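You operate a simulated robot arm through the tools that you are given. There is no shell and no other tool. Be economical: measure what you need, move in short steps, check, and stop when the job is done.

Carry out the task below with a simulated two-armed robot. There is one attempt and no reset: what you move stays moved.

Task
Grease the small pump from its steel cup, wipe off the old grease.
Fine: green tap open first; screw the cup down till grease shows at the tap and stop within a quarter turn; shut the tap; blue rag, put back; leave the brass cup and blue tap alone. What is to be rubbed or washed off counts as gone when no trace of it is left.

It is judged by the outcome, as a careful person would: the job done as asked, and still so three seconds after it is handed in. It fails if anything else is knocked over, pushed out of place, dropped, spilled or broken.

Robot
Two 6-joint arms with two-finger parallel grippers on one trunk, on a base that drives. Base frame: it is fixed to the floor where the robot stands at the start and does not move with it; the origin is under the middle of the robot, x ahead of it, y to its left, z up; the surface under the hand at the start is at about z = 0.84. Lengths are in m, angles in rad, forces in N, time in s.
The left shoulder is at the start at [-0.077, 0.177, 0.832], the right one opposite. With the tool pointing down near the work surface each hand reaches from about 0.1 to 0.72 m from the robot's upright axis, wherever it stands, measured 20 degrees to its own side. Places, roughly: blue rag (6x9x4 cm) [0.4, -0.4, 0.9]; blue tap [0.6, 0.3, 1]; brass grease cup [0.7, 0.3, 1.2]; green tap [0.5, 0, 1]; old grease [0.3, 0, 0.8]; steel grease cup [0.6, 0, 1.1]. Payload 1.57 kg a hand.
The TCP of each hand is the grasp point between the finger pads, 0.03 m short of the fingertips. In the tool frame z runs along the fingers and y along their closing line. The gripper opens to 0.08 m. The fingers are 0.017 m wide and 0.012 m thick; the gripper's body (0.04 by 0.082 m) begins 0.08 m behind the TCP.
Orientation is that of the tool frame in the base frame, as a unit quaternion [x, y, z, w]. With the fingers straight down and closing along the base's y, the tool's x points along the base's -x, its y along +y and its z along -z.

Tools
- The arms move only by the tool apply_moves. It takes "left_rows", "right_rows" or both (then of equal length, played together; a hand with none holds still); each is a list of rows, each a list of 7 numbers: the shift along the base's x, y, z in m, then the turn, a rotation vector about the base's x, y, z in rad, then the gripper command, from -1 (shut) to 1 (fully open), values between in proportion. In form: [[dx, dy, dz, rx, ry, rz, fingers], ...]. A call has 1 to 10 rows; each row is the pose to reach, as a shift and turn from the pose commanded when the call began. Rows are played at 5 a second. More than 0.05 m and 0.15 rad between two rows, or a gripper value outside its range, and nothing of the call is played. A pose out of reach is approached as far as the arm can. The call stops where the force on the tool passes 40 N (or 10 N more than at its start, if that is more) or the arm is blocked; 0.2 s more then pass. The fingers move at their own pace (about 0.072 m/s each) and stop on an object; they squeeze with about 27 N. The grip force told is the motor's: it shows also when the fingers shut on nothing. Time passes only in rows, and 0.2 s behind the last, so rows that repeat a pose let the fingers close. The reply holds the time, the measured pose of the TCP, the force on the tool along the base axes, the opening and the grip force, in the units named above and with some noise, with the torque about the TCP (base axes, N m) and any sound that the robot's microphone picked up.
- Cameras (640 x 400 px; columns grow to the right, rows downward): "scene" is now at [0.0427, 0.0129, 1.5769]; the picture's right is [0.10, -0.99, 0.00], its down [-0.70, -0.07, -0.71] and it looks along [0.71, 0.07, -0.70] (base axes); focal length 289 px, centre (320, 200). "left" rides on the left gripper at [0.072, 0.007, -0.122] in its tool frame; the picture's right is [-0.09, 1.00, 0.00], its down [-0.84, -0.08, -0.54] and it looks along [-0.54, -0.05, 0.84] (tool axes); focal length 238 px, centre (320, 200). "right" rides on the right gripper at [0.072, -0.007, -0.122] in its tool frame; the picture's right is [0.09, 1.00, 0.00], its down [-0.84, 0.08, -0.54] and it looks along [-0.54, 0.05, 0.84] (tool axes); focal length 238 px, centre (320, 200).
- grab_frame(camera): a new picture of that camera. It takes no simulated time.
- lift_body(by): slides the trunk up (or, below 0, down) by that many m; the arms and the scene camera ride with it, the base frame stays. It gives what a move gives, with no picture.
- base_move(legs): drives the robot by 1 to 6 legs, each [ahead, left, turn to the left] in m, m and rad, along the robot's own axes; the way and the turn of a leg run together, so that a leg with both is an arc; at most 1.5 m and 3.142 rad a leg. The arms and the cameras ride along, it lands a little off, and it stops where it bumps. It gives what a move gives.
- turn_head(pan, tilt): turns the head with the scene camera to pan (to the left, within 2.496 rad either way) and tilt (down, from -0.506 to 1.204), counted from straight ahead of the robot. It gives what a move gives.
- measure_at(camera, pixels): for up to 12 pixels [column, row] of the newest picture of that camera ("zoom" is the newest enlarged one), the place [x, y, z] in the base frame of the surface seen there, good to about 0.002 m, but the place of the scene camera against the robot may be out by one fixed shift of up to 0.025 m in any direction. It takes no simulated time.
- zoom(camera, box): a new picture of the part [left, top, right, bottom] of that camera's present view, enlarged. It takes no simulated time.
- finish_job(): hands the job in; it is judged then, once.

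Work in short steps. Measure before you move; look again where a grasp or a placing could have gone wrong, and mend it. You have 80 turns and 58 pictures in all, those below and enlarged ones among them. Open the grippers and draw the arms clear of the work before you hand the job in, unless the task says otherwise; then end with one line.

The tools are called after "Request:" by a JSON object that holds its "method" and its "body". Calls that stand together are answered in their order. apply_moves: Moves the arms, as the interface text tells. Its arguments: {"type":"object","properties":{"left_rows":{"type":"array","items":{"type":"array","items":{"type":"number"}}},"right_rows":{"type":"array","items":{"type":"array","items":{"type":"number"}}}},"required":[]} The other tools are called the same way: lift_body (by) slides the trunk up or down; base_move (legs) drives the base; turn_head (pan, tilt) turns the head that bears the scene camera; grab_frame (camera) takes a picture; measure_at (camera, pixels) gives the place of the surface under pixels of a picture; zoom (camera, box) takes an enlarged picture of a part of a camera's view; finish_job () hands the job in.

At the start:

```text
time_s: 0.0
left_ee_pos: [0.5044, 0.1092, 1.0003]
left_orientation: [0.0, 1.0, 0.0, 0.0]
left_force: [-0.1, 0.2, 0.6]
left_moment: [0.0, -0.01, 0.0]
left_width: 0.0799
left_grasp_force: 0.0
right_ee_pos: [0.4275, -0.2769, 0.9995]
right_orientation: [0.0, 1.0, 0.0, 0.0]
right_force: [-1.6, 0.0, -0.1]
right_moment: [-0.01, -0.01, 0.0]
right_width: 0.0798
right_grasp_force: 0.0
trunk travel left (down, up): [-0.275, 0.053]
robot x, y, heading: [-0.0013, -0.0009, 0.002]
head pan, tilt: [0.101, 0.775]
```

scene: 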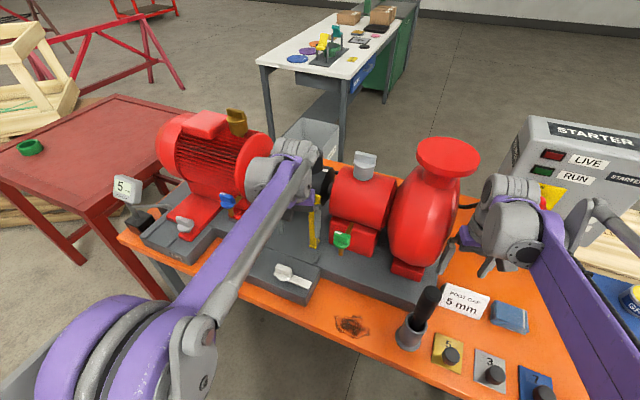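
right: 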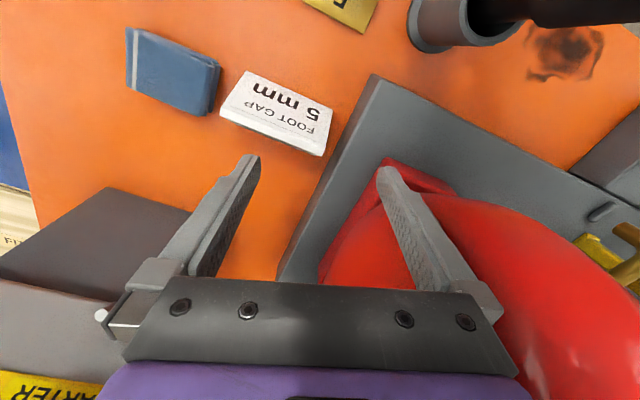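
left: 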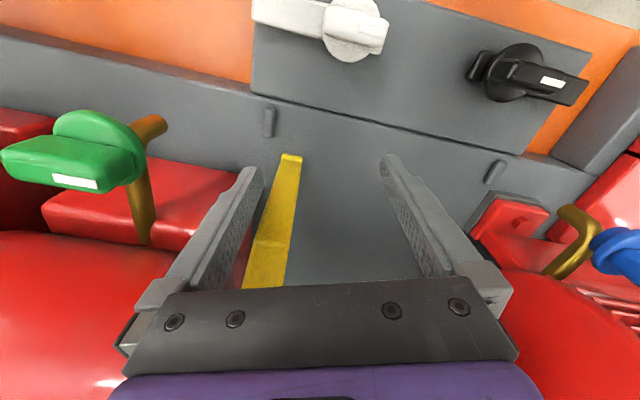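

The scene shows the green tap near (342,240), steel cup at (365,165), grease stain at (350,325), rag at (508,317). I zoom in on the pump and measure the key points.

Request:
{"method": "zoom", "body": {"camera": "scene", "box": [290, 130, 450, 230]}}

Request:
{"method": "zoom", "body": {"camera": "scene", "box": [290, 210, 410, 350]}}

Request:
{"method": "measure_at", "body": {"camera": "scene", "pixels": [[365, 158], [365, 172], [342, 237], [340, 245], [350, 325], [337, 320], [368, 325], [510, 310], [493, 310], [525, 320], [465, 300], [425, 300]]}}

Request:
{"method": "measure_at", "body": {"camera": "left", "pixels": [[80, 125], [70, 155], [20, 155], [110, 160], [135, 165], [145, 235], [148, 125], [75, 180]]}}

Request:
{"method": "measure_at", "body": {"camera": "right", "pixels": [[135, 40], [210, 70], [130, 85], [200, 105], [170, 60], [565, 50], [535, 75], [600, 40], [545, 30], [280, 110]]}}

```text
4.00 times, centred on (370, 180) of scene
```

zoom: 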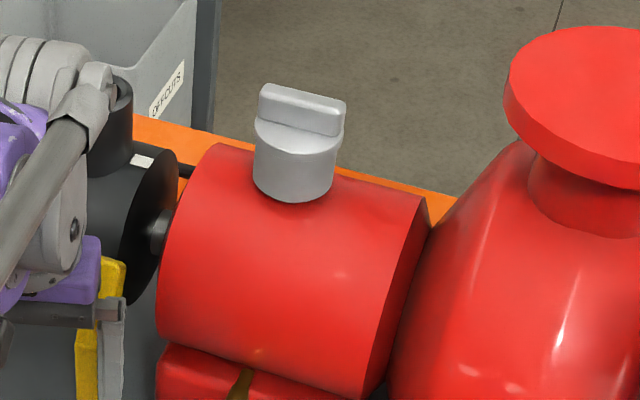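

```text
2.86 times, centred on (350, 280) of scene
```

zoom: 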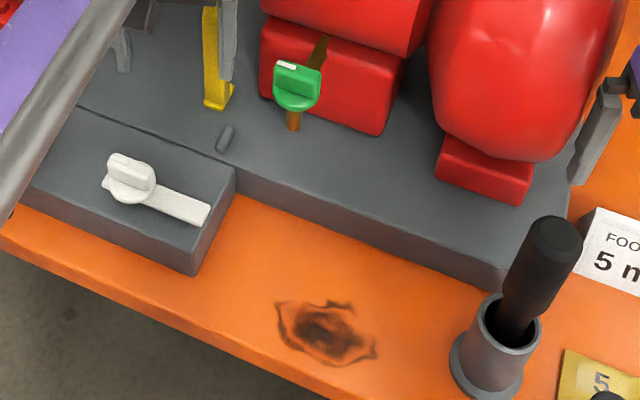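

```text
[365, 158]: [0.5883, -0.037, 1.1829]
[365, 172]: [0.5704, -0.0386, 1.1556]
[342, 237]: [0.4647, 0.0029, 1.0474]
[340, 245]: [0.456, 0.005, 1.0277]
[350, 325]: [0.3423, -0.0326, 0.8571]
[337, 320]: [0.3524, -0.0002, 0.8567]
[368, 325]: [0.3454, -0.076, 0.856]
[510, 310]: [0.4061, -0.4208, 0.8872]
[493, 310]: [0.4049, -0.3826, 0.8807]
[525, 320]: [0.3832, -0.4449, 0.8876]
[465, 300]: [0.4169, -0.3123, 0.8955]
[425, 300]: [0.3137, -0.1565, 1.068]
```

```text
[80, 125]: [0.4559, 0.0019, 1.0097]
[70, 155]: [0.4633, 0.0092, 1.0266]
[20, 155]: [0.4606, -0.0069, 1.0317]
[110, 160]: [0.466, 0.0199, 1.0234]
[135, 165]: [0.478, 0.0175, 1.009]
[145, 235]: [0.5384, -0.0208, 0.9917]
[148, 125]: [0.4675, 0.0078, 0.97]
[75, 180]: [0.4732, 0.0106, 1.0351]
```

```text
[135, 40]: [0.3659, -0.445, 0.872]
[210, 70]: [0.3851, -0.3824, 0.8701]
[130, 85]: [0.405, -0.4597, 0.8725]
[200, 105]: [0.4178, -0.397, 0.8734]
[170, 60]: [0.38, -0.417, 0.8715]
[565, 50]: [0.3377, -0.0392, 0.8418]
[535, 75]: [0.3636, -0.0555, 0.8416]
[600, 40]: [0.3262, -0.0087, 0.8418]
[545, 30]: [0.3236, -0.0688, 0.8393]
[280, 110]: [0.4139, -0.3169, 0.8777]
```

The scene camera sits about 1.5 cm high compared with the wrist cameras. I zoom in on the tap from the left wrist camera and the blue tap for comparison.

Request:
{"method": "zoom", "body": {"camera": "left", "box": [0, 80, 200, 260]}}

Request:
{"method": "zoom", "body": {"camera": "scene", "box": [310, 215, 380, 265]}}

Request:
{"method": "zoom", "body": {"camera": "scene", "box": [110, 90, 300, 250]}}

```text
2.22 times, centred on (100, 170) of left
```

zoom: 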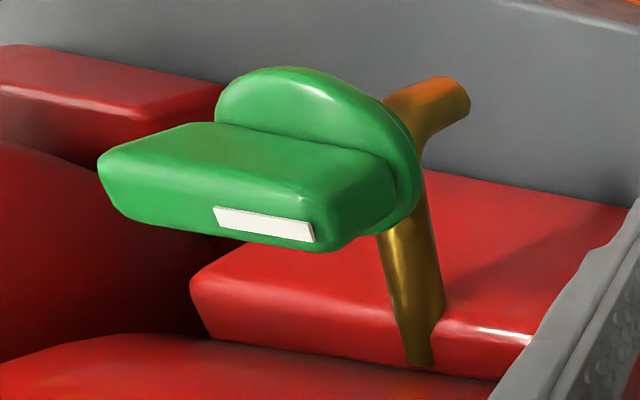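

```text
8.00 times, centred on (345, 240) of scene
```

zoom: 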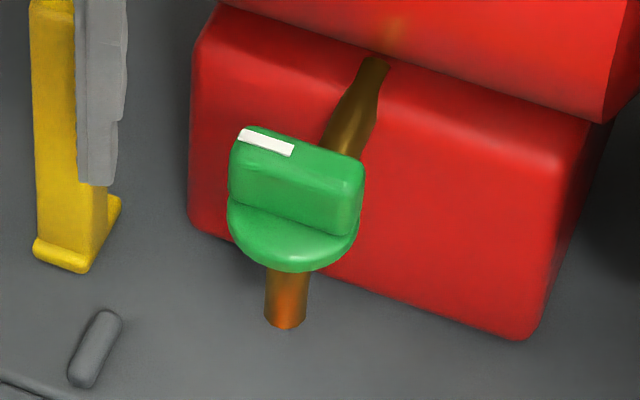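

```text
2.50 times, centred on (205, 170) of scene
```

zoom: 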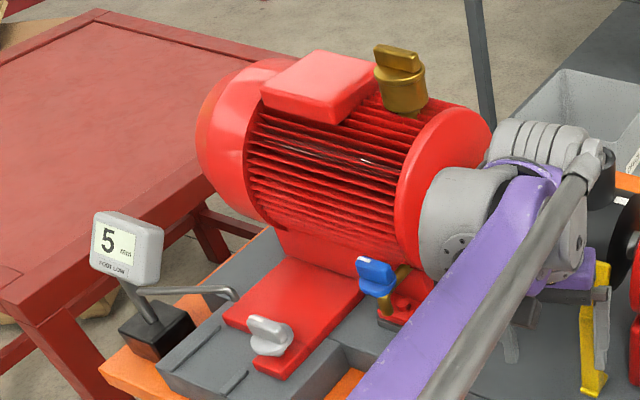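

The green tap's handle axis is vertical, with its bar across the pipe (shut) and a spout below. I raise the left hand and bring its camera in front of the tap.

Request:
{"method": "apply_moves", "body": {"left_rows": [[0, 0, 0.05, 0, 0, 0, 1], [0, 0, 0.1, 0, 0, 0, 1], [0, 0, 0.15, 0, 0, 0, 1], [-0.04, -0.02, 0.15, 0, 0, 0, 1], [-0.08, -0.05, 0.15, 0, 0, 0, 1], [-0.12, -0.08, 0.15, 0, 0, 0, 1], [-0.12, -0.1, 0.15, 0, 0, 0, 1]]}}

Request:
{"method": "grab_frame", "body": {"camera": "left"}}

```text
time_s: 1.6
left_ee_pos: [0.3857, 0.0075, 1.1479]
left_orientation: [0.0, 1.0, 0.0, 0.0]
left_force: [0.5, -0.4, -0.2]
left_moment: [0.06, 0.02, 0.01]
left_width: 0.08
left_grasp_force: 0.0
right_ee_pos: [0.4282, -0.2776, 0.9985]
right_orientation: [0.0, 1.0, 0.0, -0.001]
right_force: [0.8, 0.1, -0.4]
right_moment: [0.0, 0.0, 0.02]
right_width: 0.08
right_grasp_force: 0.2
trunk travel left (down, up): [-0.275, 0.053]
robot x, y, heading: [-0.0005, 0.0001, -0.001]
head pan, tilt: [0.101, 0.775]
```

```text
49 pictures are left
```

left: 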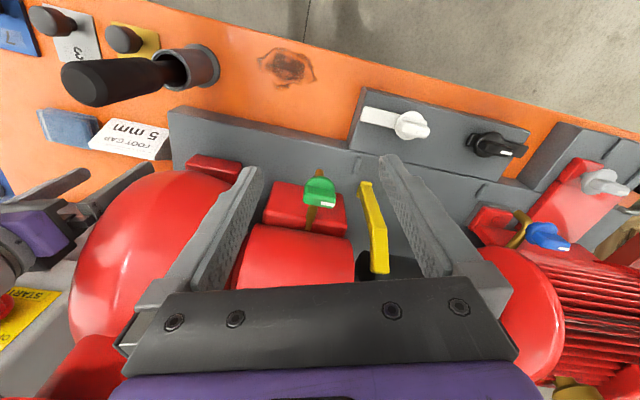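

The tap is at (320,190). I zoom in and measure its handle.

Request:
{"method": "zoom", "body": {"camera": "left", "box": [280, 150, 360, 240]}}

```text
4.44 times, centred on (320, 195) of left
```

zoom: 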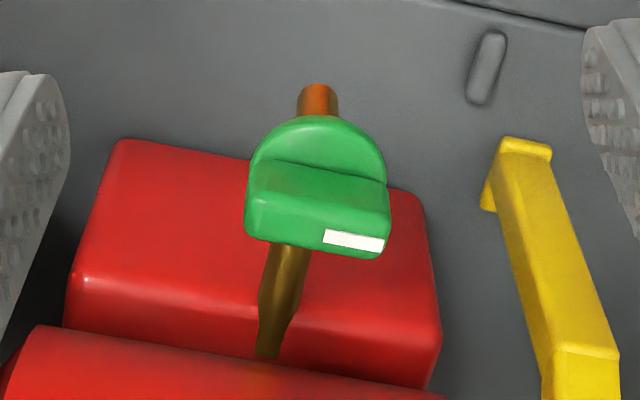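

Request:
{"method": "measure_at", "body": {"camera": "zoom", "pixels": [[255, 208], [384, 218], [252, 233], [380, 252], [320, 225], [320, 205], [320, 180], [320, 140], [318, 122], [318, 95], [275, 270], [262, 345]]}}

Request:
{"method": "grab_frame", "body": {"camera": "scene"}}

```text
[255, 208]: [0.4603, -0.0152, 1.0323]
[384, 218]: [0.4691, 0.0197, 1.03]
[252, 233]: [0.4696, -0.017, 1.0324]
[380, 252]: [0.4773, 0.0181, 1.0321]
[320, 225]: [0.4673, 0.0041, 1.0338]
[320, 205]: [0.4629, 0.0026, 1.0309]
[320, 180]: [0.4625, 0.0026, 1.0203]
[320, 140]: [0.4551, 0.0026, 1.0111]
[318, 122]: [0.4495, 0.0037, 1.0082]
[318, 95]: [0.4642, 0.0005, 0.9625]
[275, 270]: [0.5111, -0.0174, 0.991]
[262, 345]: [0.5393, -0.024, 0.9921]
```

```text
47 pictures are left
```

scene: 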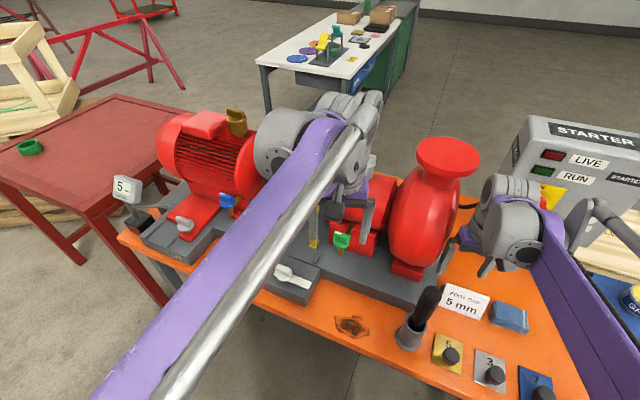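

The bar's centre is at (0.468, 0.0015), top z 1.033, its line 14° off y; it stands square to the pipe. I turn the left hand -1.815 rad over it, fingers half open.

Request:
{"method": "apply_moves", "body": {"left_rows": [[0, 0, 0, 0, 0, -0.14, 0], [0.01, 0, 0, 0, 0, -0.28, -0.1], [0.02, 0, 0, 0, 0, -0.42, -0.1], [0.03, 0, 0, 0, 0, -0.56, -0.1], [0.04, 0, 0, 0, 0, -0.7, -0.1], [0.05, 0, 0, 0, 0, -0.84, -0.1], [0.06, 0, 0, 0, 0, -0.98, -0.1], [0.07, 0, 0, 0, 0, -1.12, -0.1], [0.08, -0.005, 0, 0, 0, -1.26, -0.1], [0.082, -0.006, 0, 0, 0, -1.4, -0.1]]}}

Request:
{"method": "apply_moves", "body": {"left_rows": [[0, 0, 0, 0, 0, -0.14, -0.1], [0, 0, 0, 0, 0, -0.28, -0.1], [0, 0, 0, 0, 0, -0.415, -0.1], [0, 0, 0, 0, 0, -0.415, -0.1]]}}

Request:
{"method": "grab_frame", "body": {"camera": "left"}}

```text
time_s: 3.8
left_ee_pos: [0.4679, 0.0029, 1.1487]
left_orientation: [0.646, 0.764, 0.0, 0.001]
left_force: [0.1, -0.2, 0.5]
left_moment: [0.0, 0.0, -0.02]
left_width: 0.0359
left_grasp_force: 0.1
right_ee_pos: [0.428, -0.2756, 0.9988]
right_orientation: [-0.001, 1.0, 0.0, 0.0]
right_force: [0.0, -0.1, 0.8]
right_moment: [-0.01, -0.01, 0.02]
right_width: 0.0801
right_grasp_force: 0.1
trunk travel left (down, up): [-0.275, 0.053]
robot x, y, heading: [0.0024, -0.0006, 0.0]
head pan, tilt: [0.101, 0.775]
```

```text
time_s: 4.8
left_ee_pos: [0.4665, 0.0015, 1.1488]
left_orientation: [0.789, 0.615, 0.0, 0.0]
left_force: [0.2, -0.5, -0.4]
left_moment: [0.02, 0.01, 0.0]
left_width: 0.0361
left_grasp_force: 0.0
right_ee_pos: [0.4287, -0.2763, 1.0]
right_orientation: [0.0, 1.0, 0.0, 0.0]
right_force: [0.4, -0.1, 0.3]
right_moment: [-0.01, 0.02, 0.02]
right_width: 0.0801
right_grasp_force: 0.1
trunk travel left (down, up): [-0.275, 0.053]
robot x, y, heading: [-0.005, 0.0025, 0.001]
head pan, tilt: [0.101, 0.775]
```

```text
46 pictures are left
```

left: 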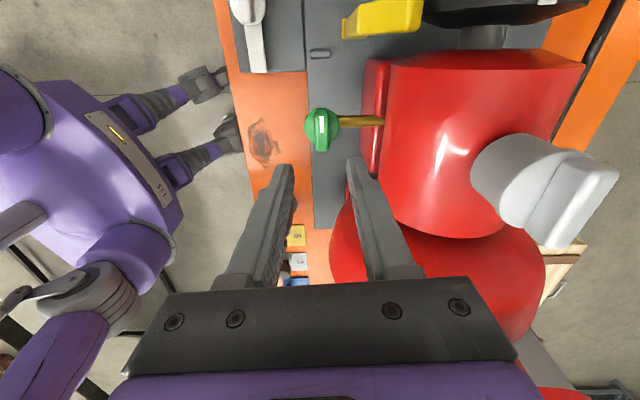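

The bar shows at (322,122) lined up between the fingers. I measure it, the pump body beside the fingers, and the cup.

Request:
{"method": "measure_at", "body": {"camera": "left", "pixels": [[323, 110], [323, 123], [325, 145], [315, 123], [375, 115], [385, 130], [400, 115], [570, 170], [555, 235], [605, 180], [510, 165], [480, 150]]}}

Request:
{"method": "zoom", "body": {"camera": "left", "box": [460, 100, 640, 260]}}

```text
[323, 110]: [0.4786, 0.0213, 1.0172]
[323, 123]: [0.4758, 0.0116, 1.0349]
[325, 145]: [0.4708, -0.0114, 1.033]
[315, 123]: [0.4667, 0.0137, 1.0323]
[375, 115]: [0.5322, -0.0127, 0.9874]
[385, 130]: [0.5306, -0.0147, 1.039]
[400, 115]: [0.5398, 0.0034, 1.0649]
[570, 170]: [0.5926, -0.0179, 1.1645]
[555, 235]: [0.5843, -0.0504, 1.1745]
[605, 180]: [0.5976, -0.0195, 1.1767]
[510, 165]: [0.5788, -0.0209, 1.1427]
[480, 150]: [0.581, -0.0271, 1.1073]
```

```text
2.50 times, centred on (550, 180) of left
```

zoom: 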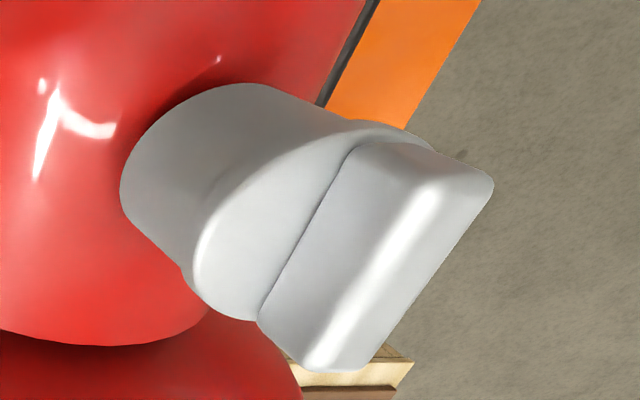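

Bar centre reads (0.470, 0.002), clear of the pump body at x≥0.53. I descend to z≈1.046 and close on the bar.

Request:
{"method": "apply_moves", "body": {"left_rows": [[0.002, 0, -0.04, 0, 0, 0, -0.1], [0.002, 0, -0.08, 0, 0, 0, -0.1], [0.002, 0, -0.103, 0, 0, 0, -0.1], [0.002, 0, -0.103, 0, 0, 0, -0.1], [0.002, 0, -0.103, 0, 0, 0, -1], [0.002, 0, -0.103, 0, 0, 0, -1], [0.002, 0, -0.103, 0, 0, 0, -1]]}}

Request:
{"method": "grab_frame", "body": {"camera": "left"}}

```text
time_s: 6.4
left_ee_pos: [0.4693, 0.0036, 1.0489]
left_orientation: [0.788, 0.616, -0.001, 0.0]
left_force: [-18.9, 2.1, -14.2]
left_moment: [-0.06, 0.42, -0.09]
left_width: 0.0156
left_grasp_force: 31.6
right_ee_pos: [0.4268, -0.2766, 1.0002]
right_orientation: [-0.001, 1.0, -0.001, 0.001]
right_force: [0.4, 0.0, 0.9]
right_moment: [-0.02, -0.01, -0.01]
right_width: 0.0799
right_grasp_force: 0.0
trunk travel left (down, up): [-0.275, 0.053]
robot x, y, heading: [-0.0013, 0.0015, -0.0]
head pan, tilt: [0.101, 0.775]
```

```text
44 pictures are left
```

left: 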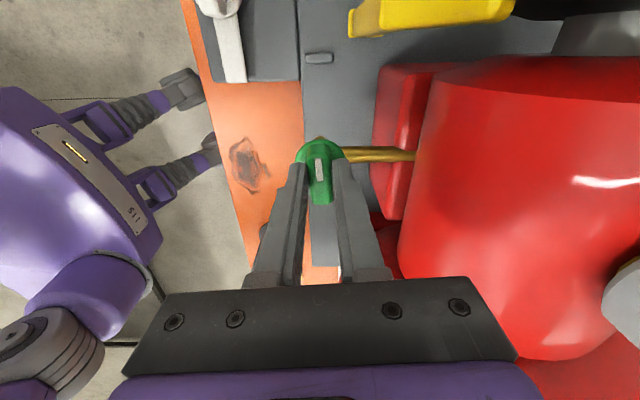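

It grips the bar (width 0.0156) but with some side load (-19, -14 N). I ease it with a small test shift.

Request:
{"method": "apply_moves", "body": {"left_rows": [[0, 0, 0.002, 0, 0, 0, -1], [-0.002, 0, 0.002, 0, 0, 0, -1]]}}

```text
time_s: 7.0
left_ee_pos: [0.4692, 0.0041, 1.0502]
left_orientation: [0.788, 0.616, 0.0, 0.0]
left_force: [-11.2, 1.3, -24.0]
left_moment: [-0.34, 0.39, -0.08]
left_width: 0.0158
left_grasp_force: 31.6
right_ee_pos: [0.4285, -0.275, 0.9997]
right_orientation: [0.0, 1.0, 0.001, 0.0]
right_force: [-0.3, 0.3, -0.2]
right_moment: [0.0, 0.02, 0.0]
right_width: 0.08
right_grasp_force: 0.0
trunk travel left (down, up): [-0.275, 0.053]
robot x, y, heading: [0.0004, -0.0031, -0.002]
head pan, tilt: [0.101, 0.775]
```

Force is on the tool, about 5 N/mm: I go down 4.5 mm and 2.5 mm towards -x to unload it.

Request:
{"method": "apply_moves", "body": {"left_rows": [[-0.0025, 0, -0.0045, 0, 0, 0, -1], [-0.0025, 0, -0.0045, 0, 0, 0, -1]]}}

```text
time_s: 7.6
left_ee_pos: [0.4687, 0.0031, 1.0463]
left_orientation: [0.788, 0.615, 0.001, 0.001]
left_force: [20.2, -2.0, 27.5]
left_moment: [0.02, -0.08, 0.03]
left_width: 0.0157
left_grasp_force: 32.0
right_ee_pos: [0.4292, -0.2769, 0.9995]
right_orientation: [0.0, 1.0, 0.0, 0.0]
right_force: [-0.2, -0.5, 0.6]
right_moment: [0.01, -0.01, 0.03]
right_width: 0.0801
right_grasp_force: 0.0
trunk travel left (down, up): [-0.275, 0.053]
robot x, y, heading: [0.0006, -0.0001, 0.0]
head pan, tilt: [0.101, 0.775]
```

Now I back off 1.6 mm in x and 2.5 mm in z, then try a small counter-clockwise turn.

Request:
{"method": "apply_moves", "body": {"left_rows": [[0.0016, 0, 0.0025, 0, 0, 0, -1], [0.0014, -0.0001, 0.0025, 0, 0, 0.1, -1], [0.0011, -0.0002, 0.0025, 0, 0, 0.2, -1]]}}

```text
time_s: 8.4
left_ee_pos: [0.4684, 0.0027, 1.0468]
left_orientation: [0.723, 0.691, 0.0, -0.001]
left_force: [19.5, -0.2, 7.6]
left_moment: [0.75, -0.62, 0.05]
left_width: 0.0159
left_grasp_force: 31.4
right_ee_pos: [0.4299, -0.2761, 0.9987]
right_orientation: [0.0, 1.0, 0.0, -0.001]
right_force: [0.1, 0.7, 1.2]
right_moment: [0.02, 0.02, -0.01]
right_width: 0.0799
right_grasp_force: 0.0
trunk travel left (down, up): [-0.275, 0.053]
robot x, y, heading: [-0.0014, 0.0004, 0.005]
head pan, tilt: [0.101, 0.775]
```

It follows with little torque. I unload x by 1.5 mm and keep turning.

Request:
{"method": "apply_moves", "body": {"left_rows": [[0.0016, 0, 0.0005, 0, 0, 0.0, -1], [0.0013, 0, 0.0005, 0, 0, 0.14, -1], [0.001, -0.0002, 0.0005, 0, 0, 0.28, -1], [0.0007, -0.0003, 0.0005, 0, 0, 0.42, -1], [0.0004, -0.0005, 0.0005, 0, 0, 0.56, -1]]}}

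Request:
{"method": "grab_frame", "body": {"camera": "left"}}

```text
time_s: 9.6
left_ee_pos: [0.4674, 0.0034, 1.0452]
left_orientation: [0.502, 0.865, -0.001, -0.001]
left_force: [3.9, 5.0, -3.6]
left_moment: [-0.23, -0.22, 0.03]
left_width: 0.0158
left_grasp_force: 31.4
right_ee_pos: [0.4288, -0.2758, 1.0002]
right_orientation: [0.0, 1.0, 0.001, 0.0]
right_force: [-0.2, -0.1, -0.3]
right_moment: [0.01, 0.0, -0.02]
right_width: 0.08
right_grasp_force: 0.0
trunk travel left (down, up): [-0.275, 0.053]
robot x, y, heading: [0.0006, 0.0007, -0.002]
head pan, tilt: [0.101, 0.775]
```

```text
43 pictures are left
```

left: 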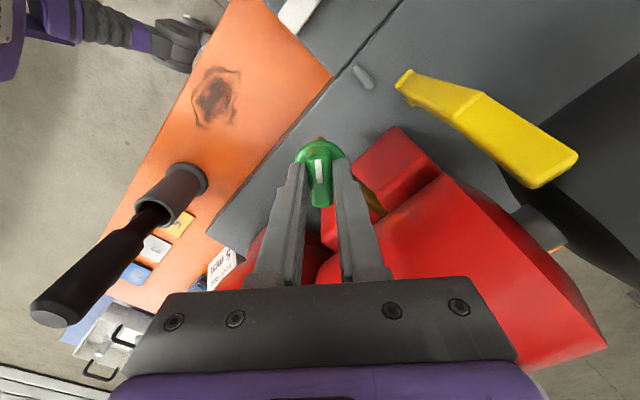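

The handle turns with the hand (mark still between the fingers). I continue to a full quarter turn.

Request:
{"method": "apply_moves", "body": {"left_rows": [[-0.0003, -0.0004, 0.0003, 0, 0, 0.14, -1], [-0.0006, -0.0006, 0.0003, 0, 0, 0.28, -1], [-0.0008, -0.0008, 0.0003, 0, 0, 0.42, -1], [-0.001, -0.001, 0.0003, 0, 0, 0.56, -1], [-0.001, -0.0012, 0.0003, 0, 0, 0.7, -1], [-0.001, -0.0014, 0.0003, 0, 0, 0.81, -1]]}}

Request:
{"method": "grab_frame", "body": {"camera": "left"}}

```text
time_s: 11.0
left_ee_pos: [0.4642, 0.0005, 1.0462]
left_orientation: [0.121, 0.993, 0.0, 0.0]
left_force: [-6.9, 1.5, -17.3]
left_moment: [0.01, 0.17, -0.72]
left_width: 0.0168
left_grasp_force: 31.6
right_ee_pos: [0.428, -0.2756, 1.0004]
right_orientation: [0.0, 1.0, -0.001, 0.0]
right_force: [0.2, -0.1, 0.0]
right_moment: [-0.04, -0.01, 0.01]
right_width: 0.08
right_grasp_force: 0.0
trunk travel left (down, up): [-0.275, 0.053]
robot x, y, heading: [0.0038, 0.0009, 0.004]
head pan, tilt: [0.101, 0.775]
```

```text
42 pictures are left
```

left: 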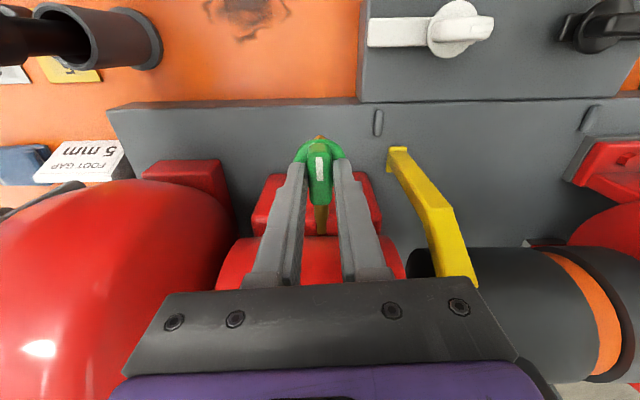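

Torque -0.72 N m: the tap is against its open stop, bar in line with the pipe. I release it and go up to look at the cup.

Request:
{"method": "apply_moves", "body": {"left_rows": [[0, 0, 0, 0, 0, 0, -0.1], [0, 0, 0, 0, 0, 0, -0.1], [0, 0, 0.03, 0, 0, 0, -0.1], [0, 0, 0.07, 0, 0, 0, 0.2], [0, 0, 0.12, 0, 0, 0, 0.2], [0, -0.01, 0.17, 0, 0, 0.0, 0.2], [0.0, -0.03, 0.22, 0, 0, 0.0, 0.2], [0.01, -0.04, 0.25, 0, 0, 0.0, 0.2]]}}

Request:
{"method": "grab_frame", "body": {"camera": "left"}}

Request:
{"method": "grab_frame", "body": {"camera": "scene"}}

```text
refused: row 6 steps farther than a row can; nothing moved
```

```text
41 pictures are left
```

left: 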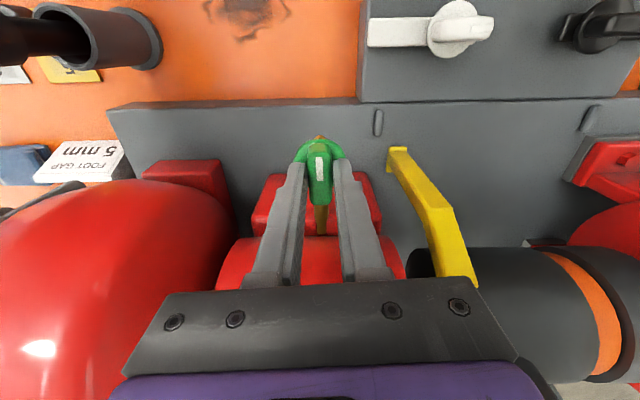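

```text
40 pictures are left
```

scene: 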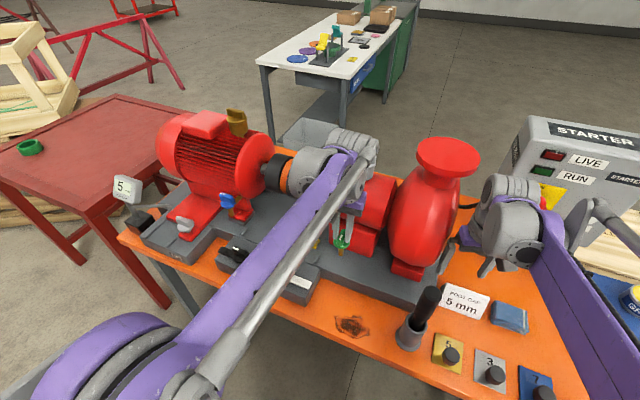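

The call was refused for step size, so I resend with steps under 0.05 m.

Request:
{"method": "apply_moves", "body": {"left_rows": [[0, 0, 0, 0, 0, 0, -0.1], [0, 0, 0, 0, 0, 0, -0.1], [0, 0, 0.03, 0, 0, 0, -0.1], [0, 0, 0.07, 0, 0, 0, 0.2], [0, 0, 0.115, 0, 0, 0, 0.2], [0, -0.01, 0.16, 0, 0, 0.0, 0.2], [0.0, -0.03, 0.2, 0, 0, 0.0, 0.2], [0.01, -0.04, 0.24, 0, 0, 0.0, 0.2]]}}

Request:
{"method": "grab_frame", "body": {"camera": "left"}}

```text
time_s: 12.8
left_ee_pos: [0.4486, -0.0244, 1.2494]
left_orientation: [0.121, 0.993, 0.0, -0.001]
left_force: [0.3, -0.8, 0.6]
left_moment: [0.01, 0.0, 0.0]
left_width: 0.048
left_grasp_force: 0.1
left hand out of reach, approached as far as the arm can: row 7, 8
right_ee_pos: [0.4286, -0.2754, 1.0003]
right_orientation: [0.001, 1.0, 0.0, 0.0]
right_force: [0.3, -0.3, 0.1]
right_moment: [0.03, 0.03, -0.01]
right_width: 0.08
right_grasp_force: 0.0
trunk travel left (down, up): [-0.275, 0.053]
robot x, y, heading: [0.0004, 0.0025, -0.003]
head pan, tilt: [0.101, 0.775]
```

```text
39 pictures are left
```

left: 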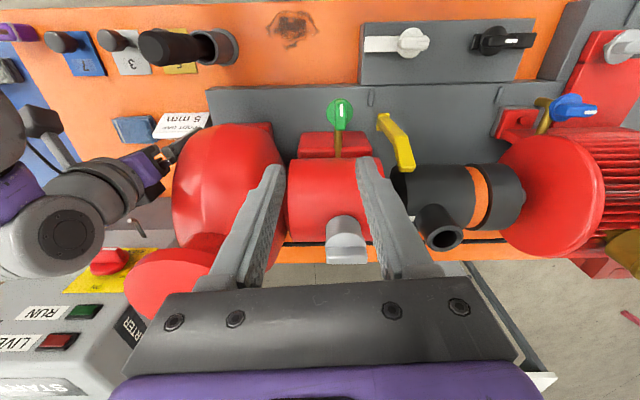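

The cup is beyond reach here, so I must raise the trunk and move closer. First I look down at the gap between the base and bench.

Request:
{"method": "turn_head", "body": {"pan": 0.0, "tilt": 1.2}}

Request:
{"method": "grab_frame", "body": {"camera": "scene"}}

Request:
{"method": "measure_at", "body": {"camera": "left", "pixels": [[340, 10], [250, 12], [430, 8], [200, 30], [185, 45], [140, 275], [355, 225], [345, 255], [180, 300], [120, 130]]}}

```text
time_s: 13.7
left_ee_pos: [0.4481, -0.0255, 1.2489]
left_orientation: [0.122, 0.993, 0.0, 0.0]
left_force: [0.1, -0.4, -0.5]
left_moment: [0.02, -0.01, 0.01]
left_width: 0.0476
left_grasp_force: 0.3
right_ee_pos: [0.4288, -0.2764, 0.9995]
right_orientation: [0.001, 1.0, 0.0, 0.0]
right_force: [-0.2, -0.3, 0.6]
right_moment: [0.02, -0.01, 0.0]
right_width: 0.0802
right_grasp_force: 0.0
trunk travel left (down, up): [-0.275, 0.053]
robot x, y, heading: [-0.0008, -0.0001, 0.003]
head pan, tilt: [0.0, 1.201]
```

```text
38 pictures are left
```

scene: 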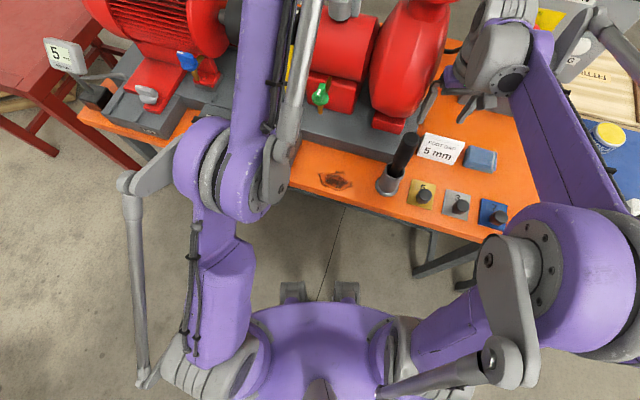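

```text
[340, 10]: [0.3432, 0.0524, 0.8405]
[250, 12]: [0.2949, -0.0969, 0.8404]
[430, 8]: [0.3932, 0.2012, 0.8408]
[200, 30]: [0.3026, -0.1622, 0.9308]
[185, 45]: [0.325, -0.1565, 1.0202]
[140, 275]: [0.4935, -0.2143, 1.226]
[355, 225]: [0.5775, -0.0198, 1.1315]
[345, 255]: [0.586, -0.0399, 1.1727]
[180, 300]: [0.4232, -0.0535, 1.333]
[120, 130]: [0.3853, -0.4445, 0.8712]
```

I measure the bench's front edge, the robot's front feet (290,290),(345,290), and the floor.

Request:
{"method": "measure_at", "body": {"camera": "scene", "pixels": [[270, 200], [345, 207], [430, 228], [500, 240], [292, 287], [345, 287], [320, 308], [320, 250], [425, 265], [455, 270], [130, 130], [370, 320]]}}

```text
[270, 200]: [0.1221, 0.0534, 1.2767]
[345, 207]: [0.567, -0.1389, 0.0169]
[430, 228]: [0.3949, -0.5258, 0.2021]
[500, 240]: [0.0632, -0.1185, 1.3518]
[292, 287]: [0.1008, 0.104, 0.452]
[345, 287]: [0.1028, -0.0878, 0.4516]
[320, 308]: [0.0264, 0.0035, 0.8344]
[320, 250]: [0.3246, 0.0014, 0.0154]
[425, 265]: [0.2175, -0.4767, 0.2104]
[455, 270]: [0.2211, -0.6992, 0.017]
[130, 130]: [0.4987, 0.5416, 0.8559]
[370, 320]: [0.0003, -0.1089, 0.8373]
```

The base front is behind x≈0.3, with open floor beneath the bench. I lift the trunk and pull the right hand up and back before driving ahead.

Request:
{"method": "lift_body", "body": {"by": 0.052}}

Request:
{"method": "apply_moves", "body": {"right_rows": [[0, 0, 0.04, 0, 0, 0, 0], [-0.02, 0, 0.07, 0, 0, 0, 0], [-0.06, 0, 0.09, 0, 0, 0, 0], [-0.1, 0, 0.1, 0, 0, 0, 0], [-0.14, 0, 0.1, 0, 0, 0, 0]]}}

Request:
{"method": "base_move", "body": {"legs": [[0.08, 0, 0]]}}

Request:
{"method": "grab_frame", "body": {"camera": "scene"}}

```text
time_s: 14.6
left_ee_pos: [0.462, -0.0284, 1.3364]
left_orientation: [0.122, 0.992, 0.005, 0.034]
left_force: [-0.6, 0.5, 0.0]
left_moment: [-0.03, -0.04, 0.04]
left_width: 0.0479
left_grasp_force: 0.2
right_ee_pos: [0.4276, -0.2763, 1.0525]
right_orientation: [0.0, 1.0, 0.001, 0.0]
right_force: [0.8, 0.2, 0.2]
right_moment: [-0.02, 0.01, 0.0]
right_width: 0.08
right_grasp_force: 0.1
trunk travel left (down, up): [-0.327, 0.001]
robot x, y, heading: [-0.0003, -0.001, 0.0]
head pan, tilt: [0.0, 1.201]
```

```text
time_s: 15.8
left_ee_pos: [0.4596, -0.0286, 1.3354]
left_orientation: [0.122, 0.992, 0.004, 0.034]
left_force: [0.0, 0.2, 0.0]
left_moment: [-0.01, 0.01, -0.05]
left_width: 0.0482
left_grasp_force: 0.0
right_ee_pos: [0.2855, -0.2785, 1.1498]
right_orientation: [-0.001, 1.0, 0.0, 0.001]
right_force: [-0.7, 0.5, 0.5]
right_moment: [-0.01, -0.01, 0.01]
right_width: 0.04
right_grasp_force: 0.0
trunk travel left (down, up): [-0.327, 0.001]
robot x, y, heading: [-0.0006, -0.0011, 0.004]
head pan, tilt: [0.0, 1.201]
```

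```text
time_s: 16.9
left_ee_pos: [0.5381, -0.0288, 1.3346]
left_orientation: [0.123, 0.992, 0.005, 0.033]
left_force: [0.8, 0.3, -0.6]
left_moment: [0.01, -0.01, 0.01]
left_width: 0.0481
left_grasp_force: 0.1
right_ee_pos: [0.3641, -0.2791, 1.1492]
right_orientation: [0.001, 1.0, 0.0, 0.001]
right_force: [0.1, -0.1, 0.0]
right_moment: [0.02, 0.01, -0.01]
right_width: 0.0401
right_grasp_force: 0.0
trunk travel left (down, up): [-0.327, 0.001]
robot x, y, heading: [0.0783, 0.0009, -0.003]
head pan, tilt: [0.0, 1.201]
```

```text
37 pictures are left
```

scene: 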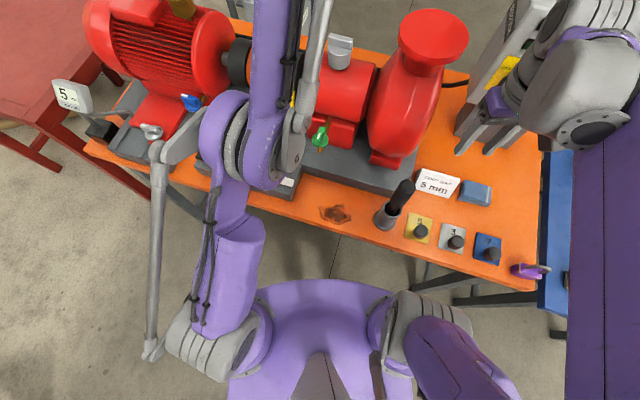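

No bump. One more 0.05 m ahead, then I bring the left hand level over the cup.

Request:
{"method": "base_move", "body": {"legs": [[0.05, 0, 0]]}}

Request:
{"method": "apply_moves", "body": {"left_rows": [[0, 0, 0, 0, 0, 0, 0.2], [0, 0, 0, 0, 0, 0, 0.2]]}}

Request:
{"method": "turn_head", "body": {"pan": 0.0, "tilt": 0.9}}

Request:
{"method": "grab_frame", "body": {"camera": "scene"}}

Request:
{"method": "grab_frame", "body": {"camera": "left"}}

```text
time_s: 17.8
left_ee_pos: [0.5842, -0.0283, 1.3355]
left_orientation: [0.123, 0.992, 0.004, 0.033]
left_force: [-0.1, 0.7, -0.6]
left_moment: [-0.01, -0.02, 0.02]
left_width: 0.0481
left_grasp_force: 0.1
right_ee_pos: [0.4138, -0.2787, 1.1494]
right_orientation: [-0.001, 1.0, 0.0, 0.0]
right_force: [-0.3, 0.1, -0.8]
right_moment: [0.01, -0.04, -0.02]
right_width: 0.0399
right_grasp_force: 0.1
trunk travel left (down, up): [-0.327, 0.001]
robot x, y, heading: [0.1226, -0.0017, -0.003]
head pan, tilt: [0.0, 1.201]
```

```text
time_s: 18.4
left_ee_pos: [0.5872, -0.0291, 1.3346]
left_orientation: [0.122, 0.992, 0.005, 0.033]
left_force: [-0.1, 0.2, 0.6]
left_moment: [-0.02, 0.04, 0.01]
left_width: 0.048
left_grasp_force: 0.0
right_ee_pos: [0.4159, -0.2785, 1.1488]
right_orientation: [0.0, 1.0, 0.0, 0.0]
right_force: [-0.2, 0.2, 0.1]
right_moment: [0.01, -0.02, 0.01]
right_width: 0.0399
right_grasp_force: 0.1
trunk travel left (down, up): [-0.327, 0.001]
robot x, y, heading: [0.1298, -0.0005, 0.003]
head pan, tilt: [0.0, 1.201]
```

```text
time_s: 19.2
left_ee_pos: [0.5876, -0.0293, 1.3358]
left_orientation: [0.122, 0.992, 0.005, 0.033]
left_force: [0.8, -0.6, -0.4]
left_moment: [-0.02, 0.01, -0.02]
left_width: 0.0481
left_grasp_force: 0.0
right_ee_pos: [0.4162, -0.2785, 1.1496]
right_orientation: [0.001, 1.0, 0.0, 0.0]
right_force: [-1.1, -0.3, -0.4]
right_moment: [-0.01, 0.01, 0.0]
right_width: 0.0399
right_grasp_force: 0.0
trunk travel left (down, up): [-0.327, 0.001]
robot x, y, heading: [0.1269, 0.0034, 0.001]
head pan, tilt: [0.0, 0.901]
```

```text
36 pictures are left
```

scene: 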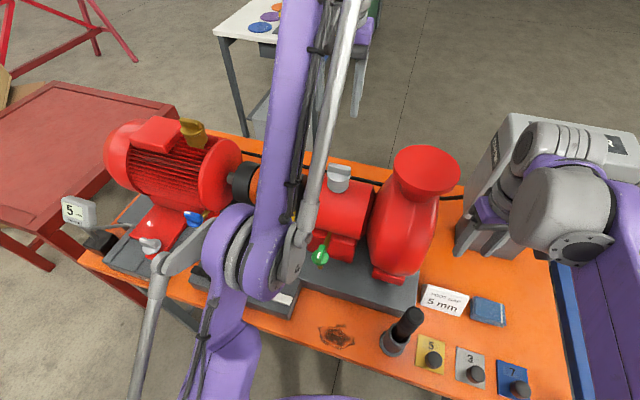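

```text
35 pictures are left
```

left: 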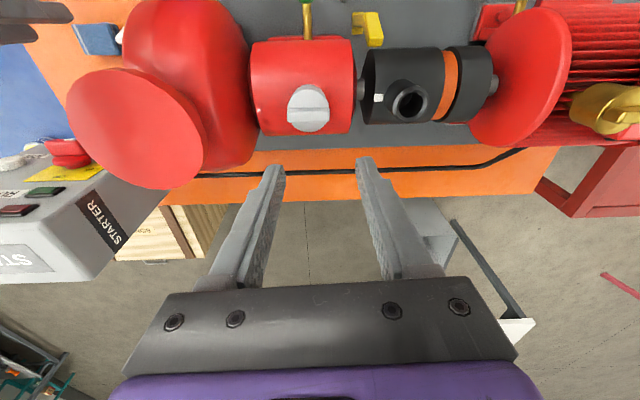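

The cup is at (308,108). I zoom in there to measure its bar.

Request:
{"method": "zoom", "body": {"camera": "left", "box": [270, 75, 350, 140]}}

```text
6.15 times, centred on (310, 108) of left
```

zoom: 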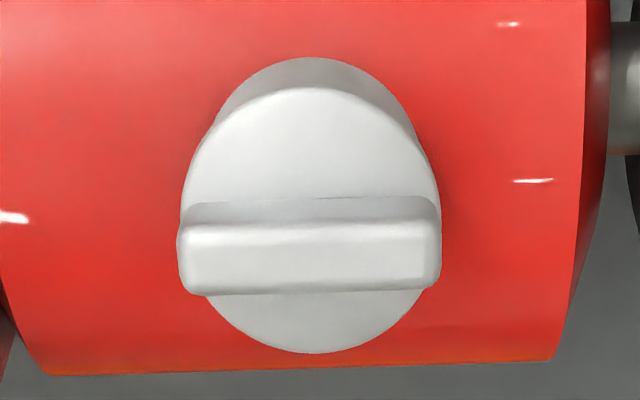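

Request:
{"method": "measure_at", "body": {"camera": "zoom", "pixels": [[195, 240], [195, 280], [430, 235], [430, 278], [312, 235], [312, 285], [312, 208], [312, 180], [312, 100], [312, 340], [200, 190], [425, 190]]}}

```text
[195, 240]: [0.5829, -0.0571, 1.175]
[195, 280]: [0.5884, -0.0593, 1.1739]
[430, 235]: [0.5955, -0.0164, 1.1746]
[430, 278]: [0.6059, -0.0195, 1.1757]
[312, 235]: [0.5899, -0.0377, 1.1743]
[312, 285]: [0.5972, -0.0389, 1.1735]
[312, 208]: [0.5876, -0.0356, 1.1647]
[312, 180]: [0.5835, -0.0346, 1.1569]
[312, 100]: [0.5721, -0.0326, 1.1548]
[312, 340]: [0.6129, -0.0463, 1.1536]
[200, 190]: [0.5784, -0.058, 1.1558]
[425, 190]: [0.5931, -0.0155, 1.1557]
```

The bar is centred at (0.593,-0.0387), top z 1.175, disc top z 1.155, line at 69°. I level the hand and turn +1.456 rad above it, so I have a long clockwise stroke.

Request:
{"method": "apply_moves", "body": {"left_rows": [[0, 0, 0, 0, 0.066, 0, 0.15], [0.005, -0.009, -0.03, 0, 0.066, 0, 0.15], [0.005, -0.009, -0.06, 0, 0.066, 0, 0.15], [0.005, -0.009, -0.08, 0, 0.066, 0, 0.15], [0.005, -0.009, -0.08, 0, 0.066, 0, 0.15]]}}

Request:
{"method": "apply_moves", "body": {"left_rows": [[0, 0, 0, 0, 0, 0.146, 0.15], [0, 0, 0, 0, 0, 0.292, 0.15], [0, 0, 0, 0, 0, 0.438, 0.15], [0, 0, 0, 0, 0, 0.584, 0.15], [0, 0, 0, 0, 0, 0.73, 0.15], [0, 0, 0, 0, 0, 0.876, 0.15], [0, 0, 0, 0, 0, 1.022, 0.15], [0, 0, 0, 0, 0, 1.168, 0.15], [0, 0, 0, 0, 0, 1.314, 0.15], [0, 0, 0, 0, 0, 1.456, 0.15]]}}

Request:
{"method": "grab_frame", "body": {"camera": "left"}}

Request:
{"method": "grab_frame", "body": {"camera": "scene"}}

```text
time_s: 20.4
left_ee_pos: [0.6198, -0.0496, 1.2697]
left_orientation: [0.123, 0.992, 0.001, 0.0]
left_force: [0.2, 0.1, 0.2]
left_moment: [0.02, -0.02, 0.01]
left_width: 0.0458
left_grasp_force: 0.0
left hand out of reach, approached as far as the arm can: row 1, 2, 3, 4, 5
right_ee_pos: [0.4148, -0.2787, 1.1495]
right_orientation: [0.0, 1.0, 0.0, 0.0]
right_force: [-0.1, -0.8, 0.5]
right_moment: [0.01, 0.0, 0.01]
right_width: 0.04
right_grasp_force: 0.0
trunk travel left (down, up): [-0.327, 0.001]
robot x, y, heading: [0.1279, 0.0002, 0.003]
head pan, tilt: [0.0, 0.901]
```

```text
time_s: 22.6
left_ee_pos: [0.6196, -0.051, 1.2703]
left_orientation: [-0.569, 0.822, 0.0, 0.001]
left_force: [0.0, 0.8, 0.0]
left_moment: [0.02, -0.01, -0.01]
left_width: 0.046
left_grasp_force: 0.0
right_ee_pos: [0.4148, -0.2792, 1.1494]
right_orientation: [0.0, 1.0, 0.0, 0.0]
right_force: [-0.2, 0.3, -1.0]
right_moment: [0.0, 0.02, 0.01]
right_width: 0.0402
right_grasp_force: 0.0
trunk travel left (down, up): [-0.327, 0.001]
robot x, y, heading: [0.1273, -0.0054, 0.001]
head pan, tilt: [0.0, 0.901]
```

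```text
33 pictures are left
```

left: 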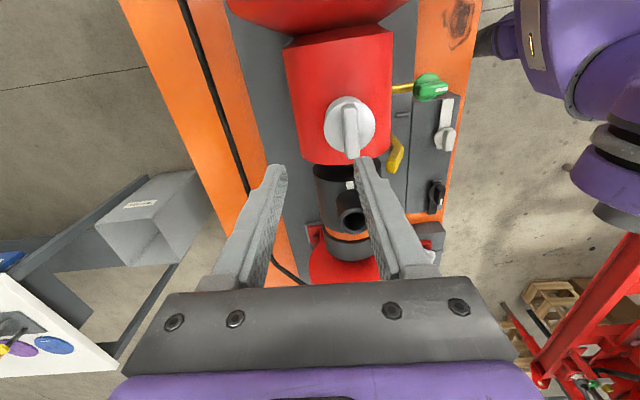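

```text
32 pictures are left
```

scene: 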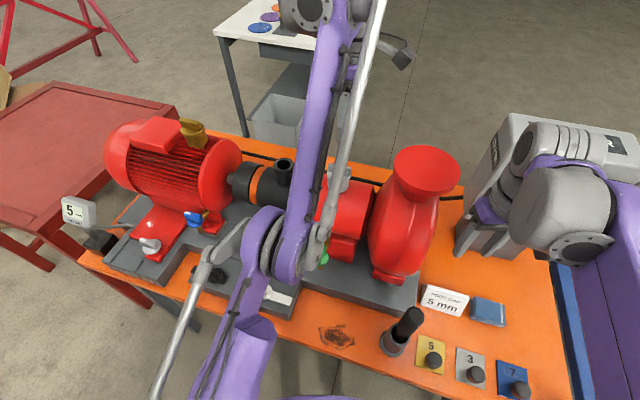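

The left forearm now nearly hides the tap from the scene camera. I pull the right hand back and shift the base 8 cm left to open the sight line.

Request:
{"method": "apply_moves", "body": {"right_rows": [[-0.04, 0, 0.02, 0, 0, 0, 0], [-0.08, -0.02, 0.03, 0, 0, 0, 0], [-0.12, -0.04, 0.03, 0, 0, 0, 0], [-0.12, -0.07, 0.03, 0, 0, 0, 0]]}}

Request:
{"method": "base_move", "body": {"legs": [[0, 0.08, 0]]}}

Request:
{"method": "apply_moves", "body": {"left_rows": [[-0.02, -0.04, 0, 0, 0, 0, 0.15], [-0.027, -0.07, 0, 0, 0, 0, 0.15], [-0.027, -0.07, 0, 0, 0, 0, 0.15]]}}

Request:
{"method": "grab_frame", "body": {"camera": "scene"}}

```text
time_s: 23.6
left_ee_pos: [0.6201, -0.0516, 1.2704]
left_orientation: [-0.569, 0.823, 0.001, 0.0]
left_force: [-0.2, 1.1, -0.3]
left_moment: [0.01, 0.0, -0.01]
left_width: 0.046
left_grasp_force: 0.1
right_ee_pos: [0.2926, -0.3511, 1.1805]
right_orientation: [0.0, 1.0, 0.0, -0.001]
right_force: [0.0, -0.2, 0.2]
right_moment: [0.01, -0.01, 0.02]
right_width: 0.0401
right_grasp_force: 0.1
trunk travel left (down, up): [-0.327, 0.001]
robot x, y, heading: [0.1264, 0.0014, 0.0]
head pan, tilt: [0.0, 0.901]
```

```text
time_s: 25.0
left_ee_pos: [0.6197, 0.027, 1.2704]
left_orientation: [-0.569, 0.822, 0.0, 0.001]
left_force: [0.0, 0.3, 0.0]
left_moment: [-0.01, 0.0, 0.01]
left_width: 0.046
left_grasp_force: 0.1
right_ee_pos: [0.2921, -0.2701, 1.1805]
right_orientation: [0.0, 1.0, 0.0, 0.0]
right_force: [0.5, 0.5, -0.4]
right_moment: [-0.02, 0.0, -0.02]
right_width: 0.0402
right_grasp_force: 0.0
trunk travel left (down, up): [-0.327, 0.001]
robot x, y, heading: [0.1265, 0.0795, -0.001]
head pan, tilt: [0.0, 0.901]
```

```text
time_s: 25.8
left_ee_pos: [0.5966, -0.0404, 1.2705]
left_orientation: [-0.568, 0.823, 0.002, 0.0]
left_force: [-0.4, 0.4, 0.1]
left_moment: [-0.01, 0.04, 0.0]
left_width: 0.046
left_grasp_force: 0.0
right_ee_pos: [0.2944, -0.2691, 1.1802]
right_orientation: [0.0, 1.0, 0.0, 0.0]
right_force: [0.3, 0.1, -0.5]
right_moment: [-0.04, 0.05, -0.02]
right_width: 0.0402
right_grasp_force: 0.1
trunk travel left (down, up): [-0.327, 0.001]
robot x, y, heading: [0.1299, 0.0815, -0.0]
head pan, tilt: [0.0, 0.901]
```

```text
31 pictures are left
```

scene: 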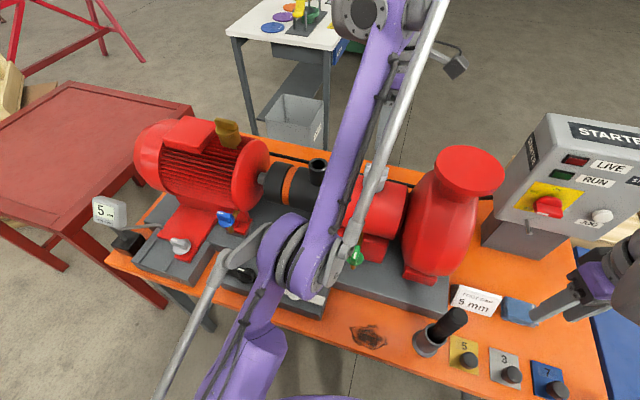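

The tap is now visible at (356,255). I zoom on the spout to check, and descend over the cup bar.

Request:
{"method": "apply_moves", "body": {"left_rows": [[-0.003, 0.0015, -0.04, 0, 0, 0, 0.15], [-0.003, 0.0015, -0.06, 0, 0, 0, 0.15], [-0.003, 0.0015, -0.06, 0, 0, 0, 0.15]]}}

Request:
{"method": "grab_frame", "body": {"camera": "left"}}

Request:
{"method": "zoom", "body": {"camera": "scene", "box": [325, 230, 389, 280]}}

```text
time_s: 26.6
left_ee_pos: [0.6065, -0.0513, 1.2174]
left_orientation: [-0.569, 0.822, 0.002, 0.0]
left_force: [0.7, 0.2, 1.3]
left_moment: [0.04, -0.01, 0.02]
left_width: 0.0461
left_grasp_force: 0.1
left hand out of reach, approached as far as the arm can: row 1, 2, 3
right_ee_pos: [0.2926, -0.2701, 1.1816]
right_orientation: [0.0, 1.0, 0.001, 0.0]
right_force: [-0.5, -0.7, 0.0]
right_moment: [0.02, -0.02, 0.01]
right_width: 0.0401
right_grasp_force: 0.0
trunk travel left (down, up): [-0.327, 0.001]
robot x, y, heading: [0.1273, 0.0778, -0.002]
head pan, tilt: [0.0, 0.901]
```

```text
30 pictures are left
```

left: 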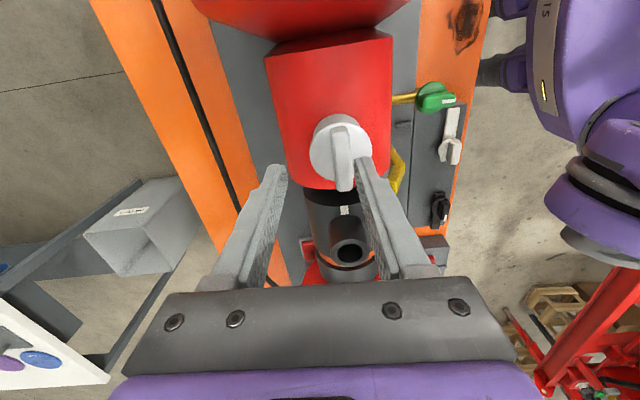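

```text
8.00 times, centred on (357, 255) of scene
```

zoom: 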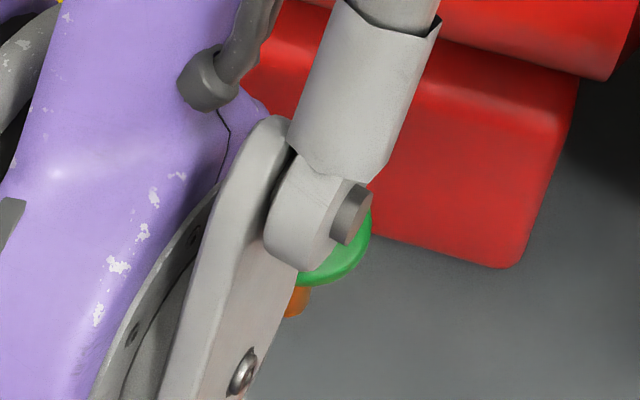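

The pose error comes from the tilt command I added (the commanded pose was already level), so I undo that tilt while raising and centring over the bar.

Request:
{"method": "apply_moves", "body": {"left_rows": [[0.008, 0, 0.03, 0.033, -0.004, 0, 0.15], [0.017, -0.001, 0.04, 0.0656, -0.0076, 0, 0.15], [0.017, -0.001, 0.04, 0.0656, -0.0076, 0, 0.15]]}}

Request:
{"method": "grab_frame", "body": {"camera": "left"}}

```text
time_s: 27.4
left_ee_pos: [0.6154, -0.0484, 1.2537]
left_orientation: [-0.569, 0.822, 0.025, 0.023]
left_force: [0.2, -0.1, -0.4]
left_moment: [-0.01, -0.02, -0.03]
left_width: 0.0461
left_grasp_force: 0.0
left hand out of reach, approached as far as the arm can: row 2, 3
right_ee_pos: [0.2919, -0.2703, 1.1808]
right_orientation: [-0.001, 1.0, 0.0, 0.0]
right_force: [-0.2, 0.8, 0.2]
right_moment: [0.03, 0.02, 0.01]
right_width: 0.0402
right_grasp_force: 0.1
trunk travel left (down, up): [-0.327, 0.001]
robot x, y, heading: [0.1271, 0.0801, 0.006]
head pan, tilt: [0.0, 0.901]
```

```text
28 pictures are left
```

left: 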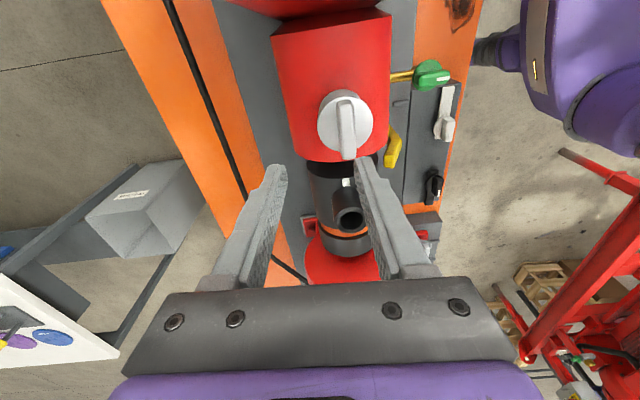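

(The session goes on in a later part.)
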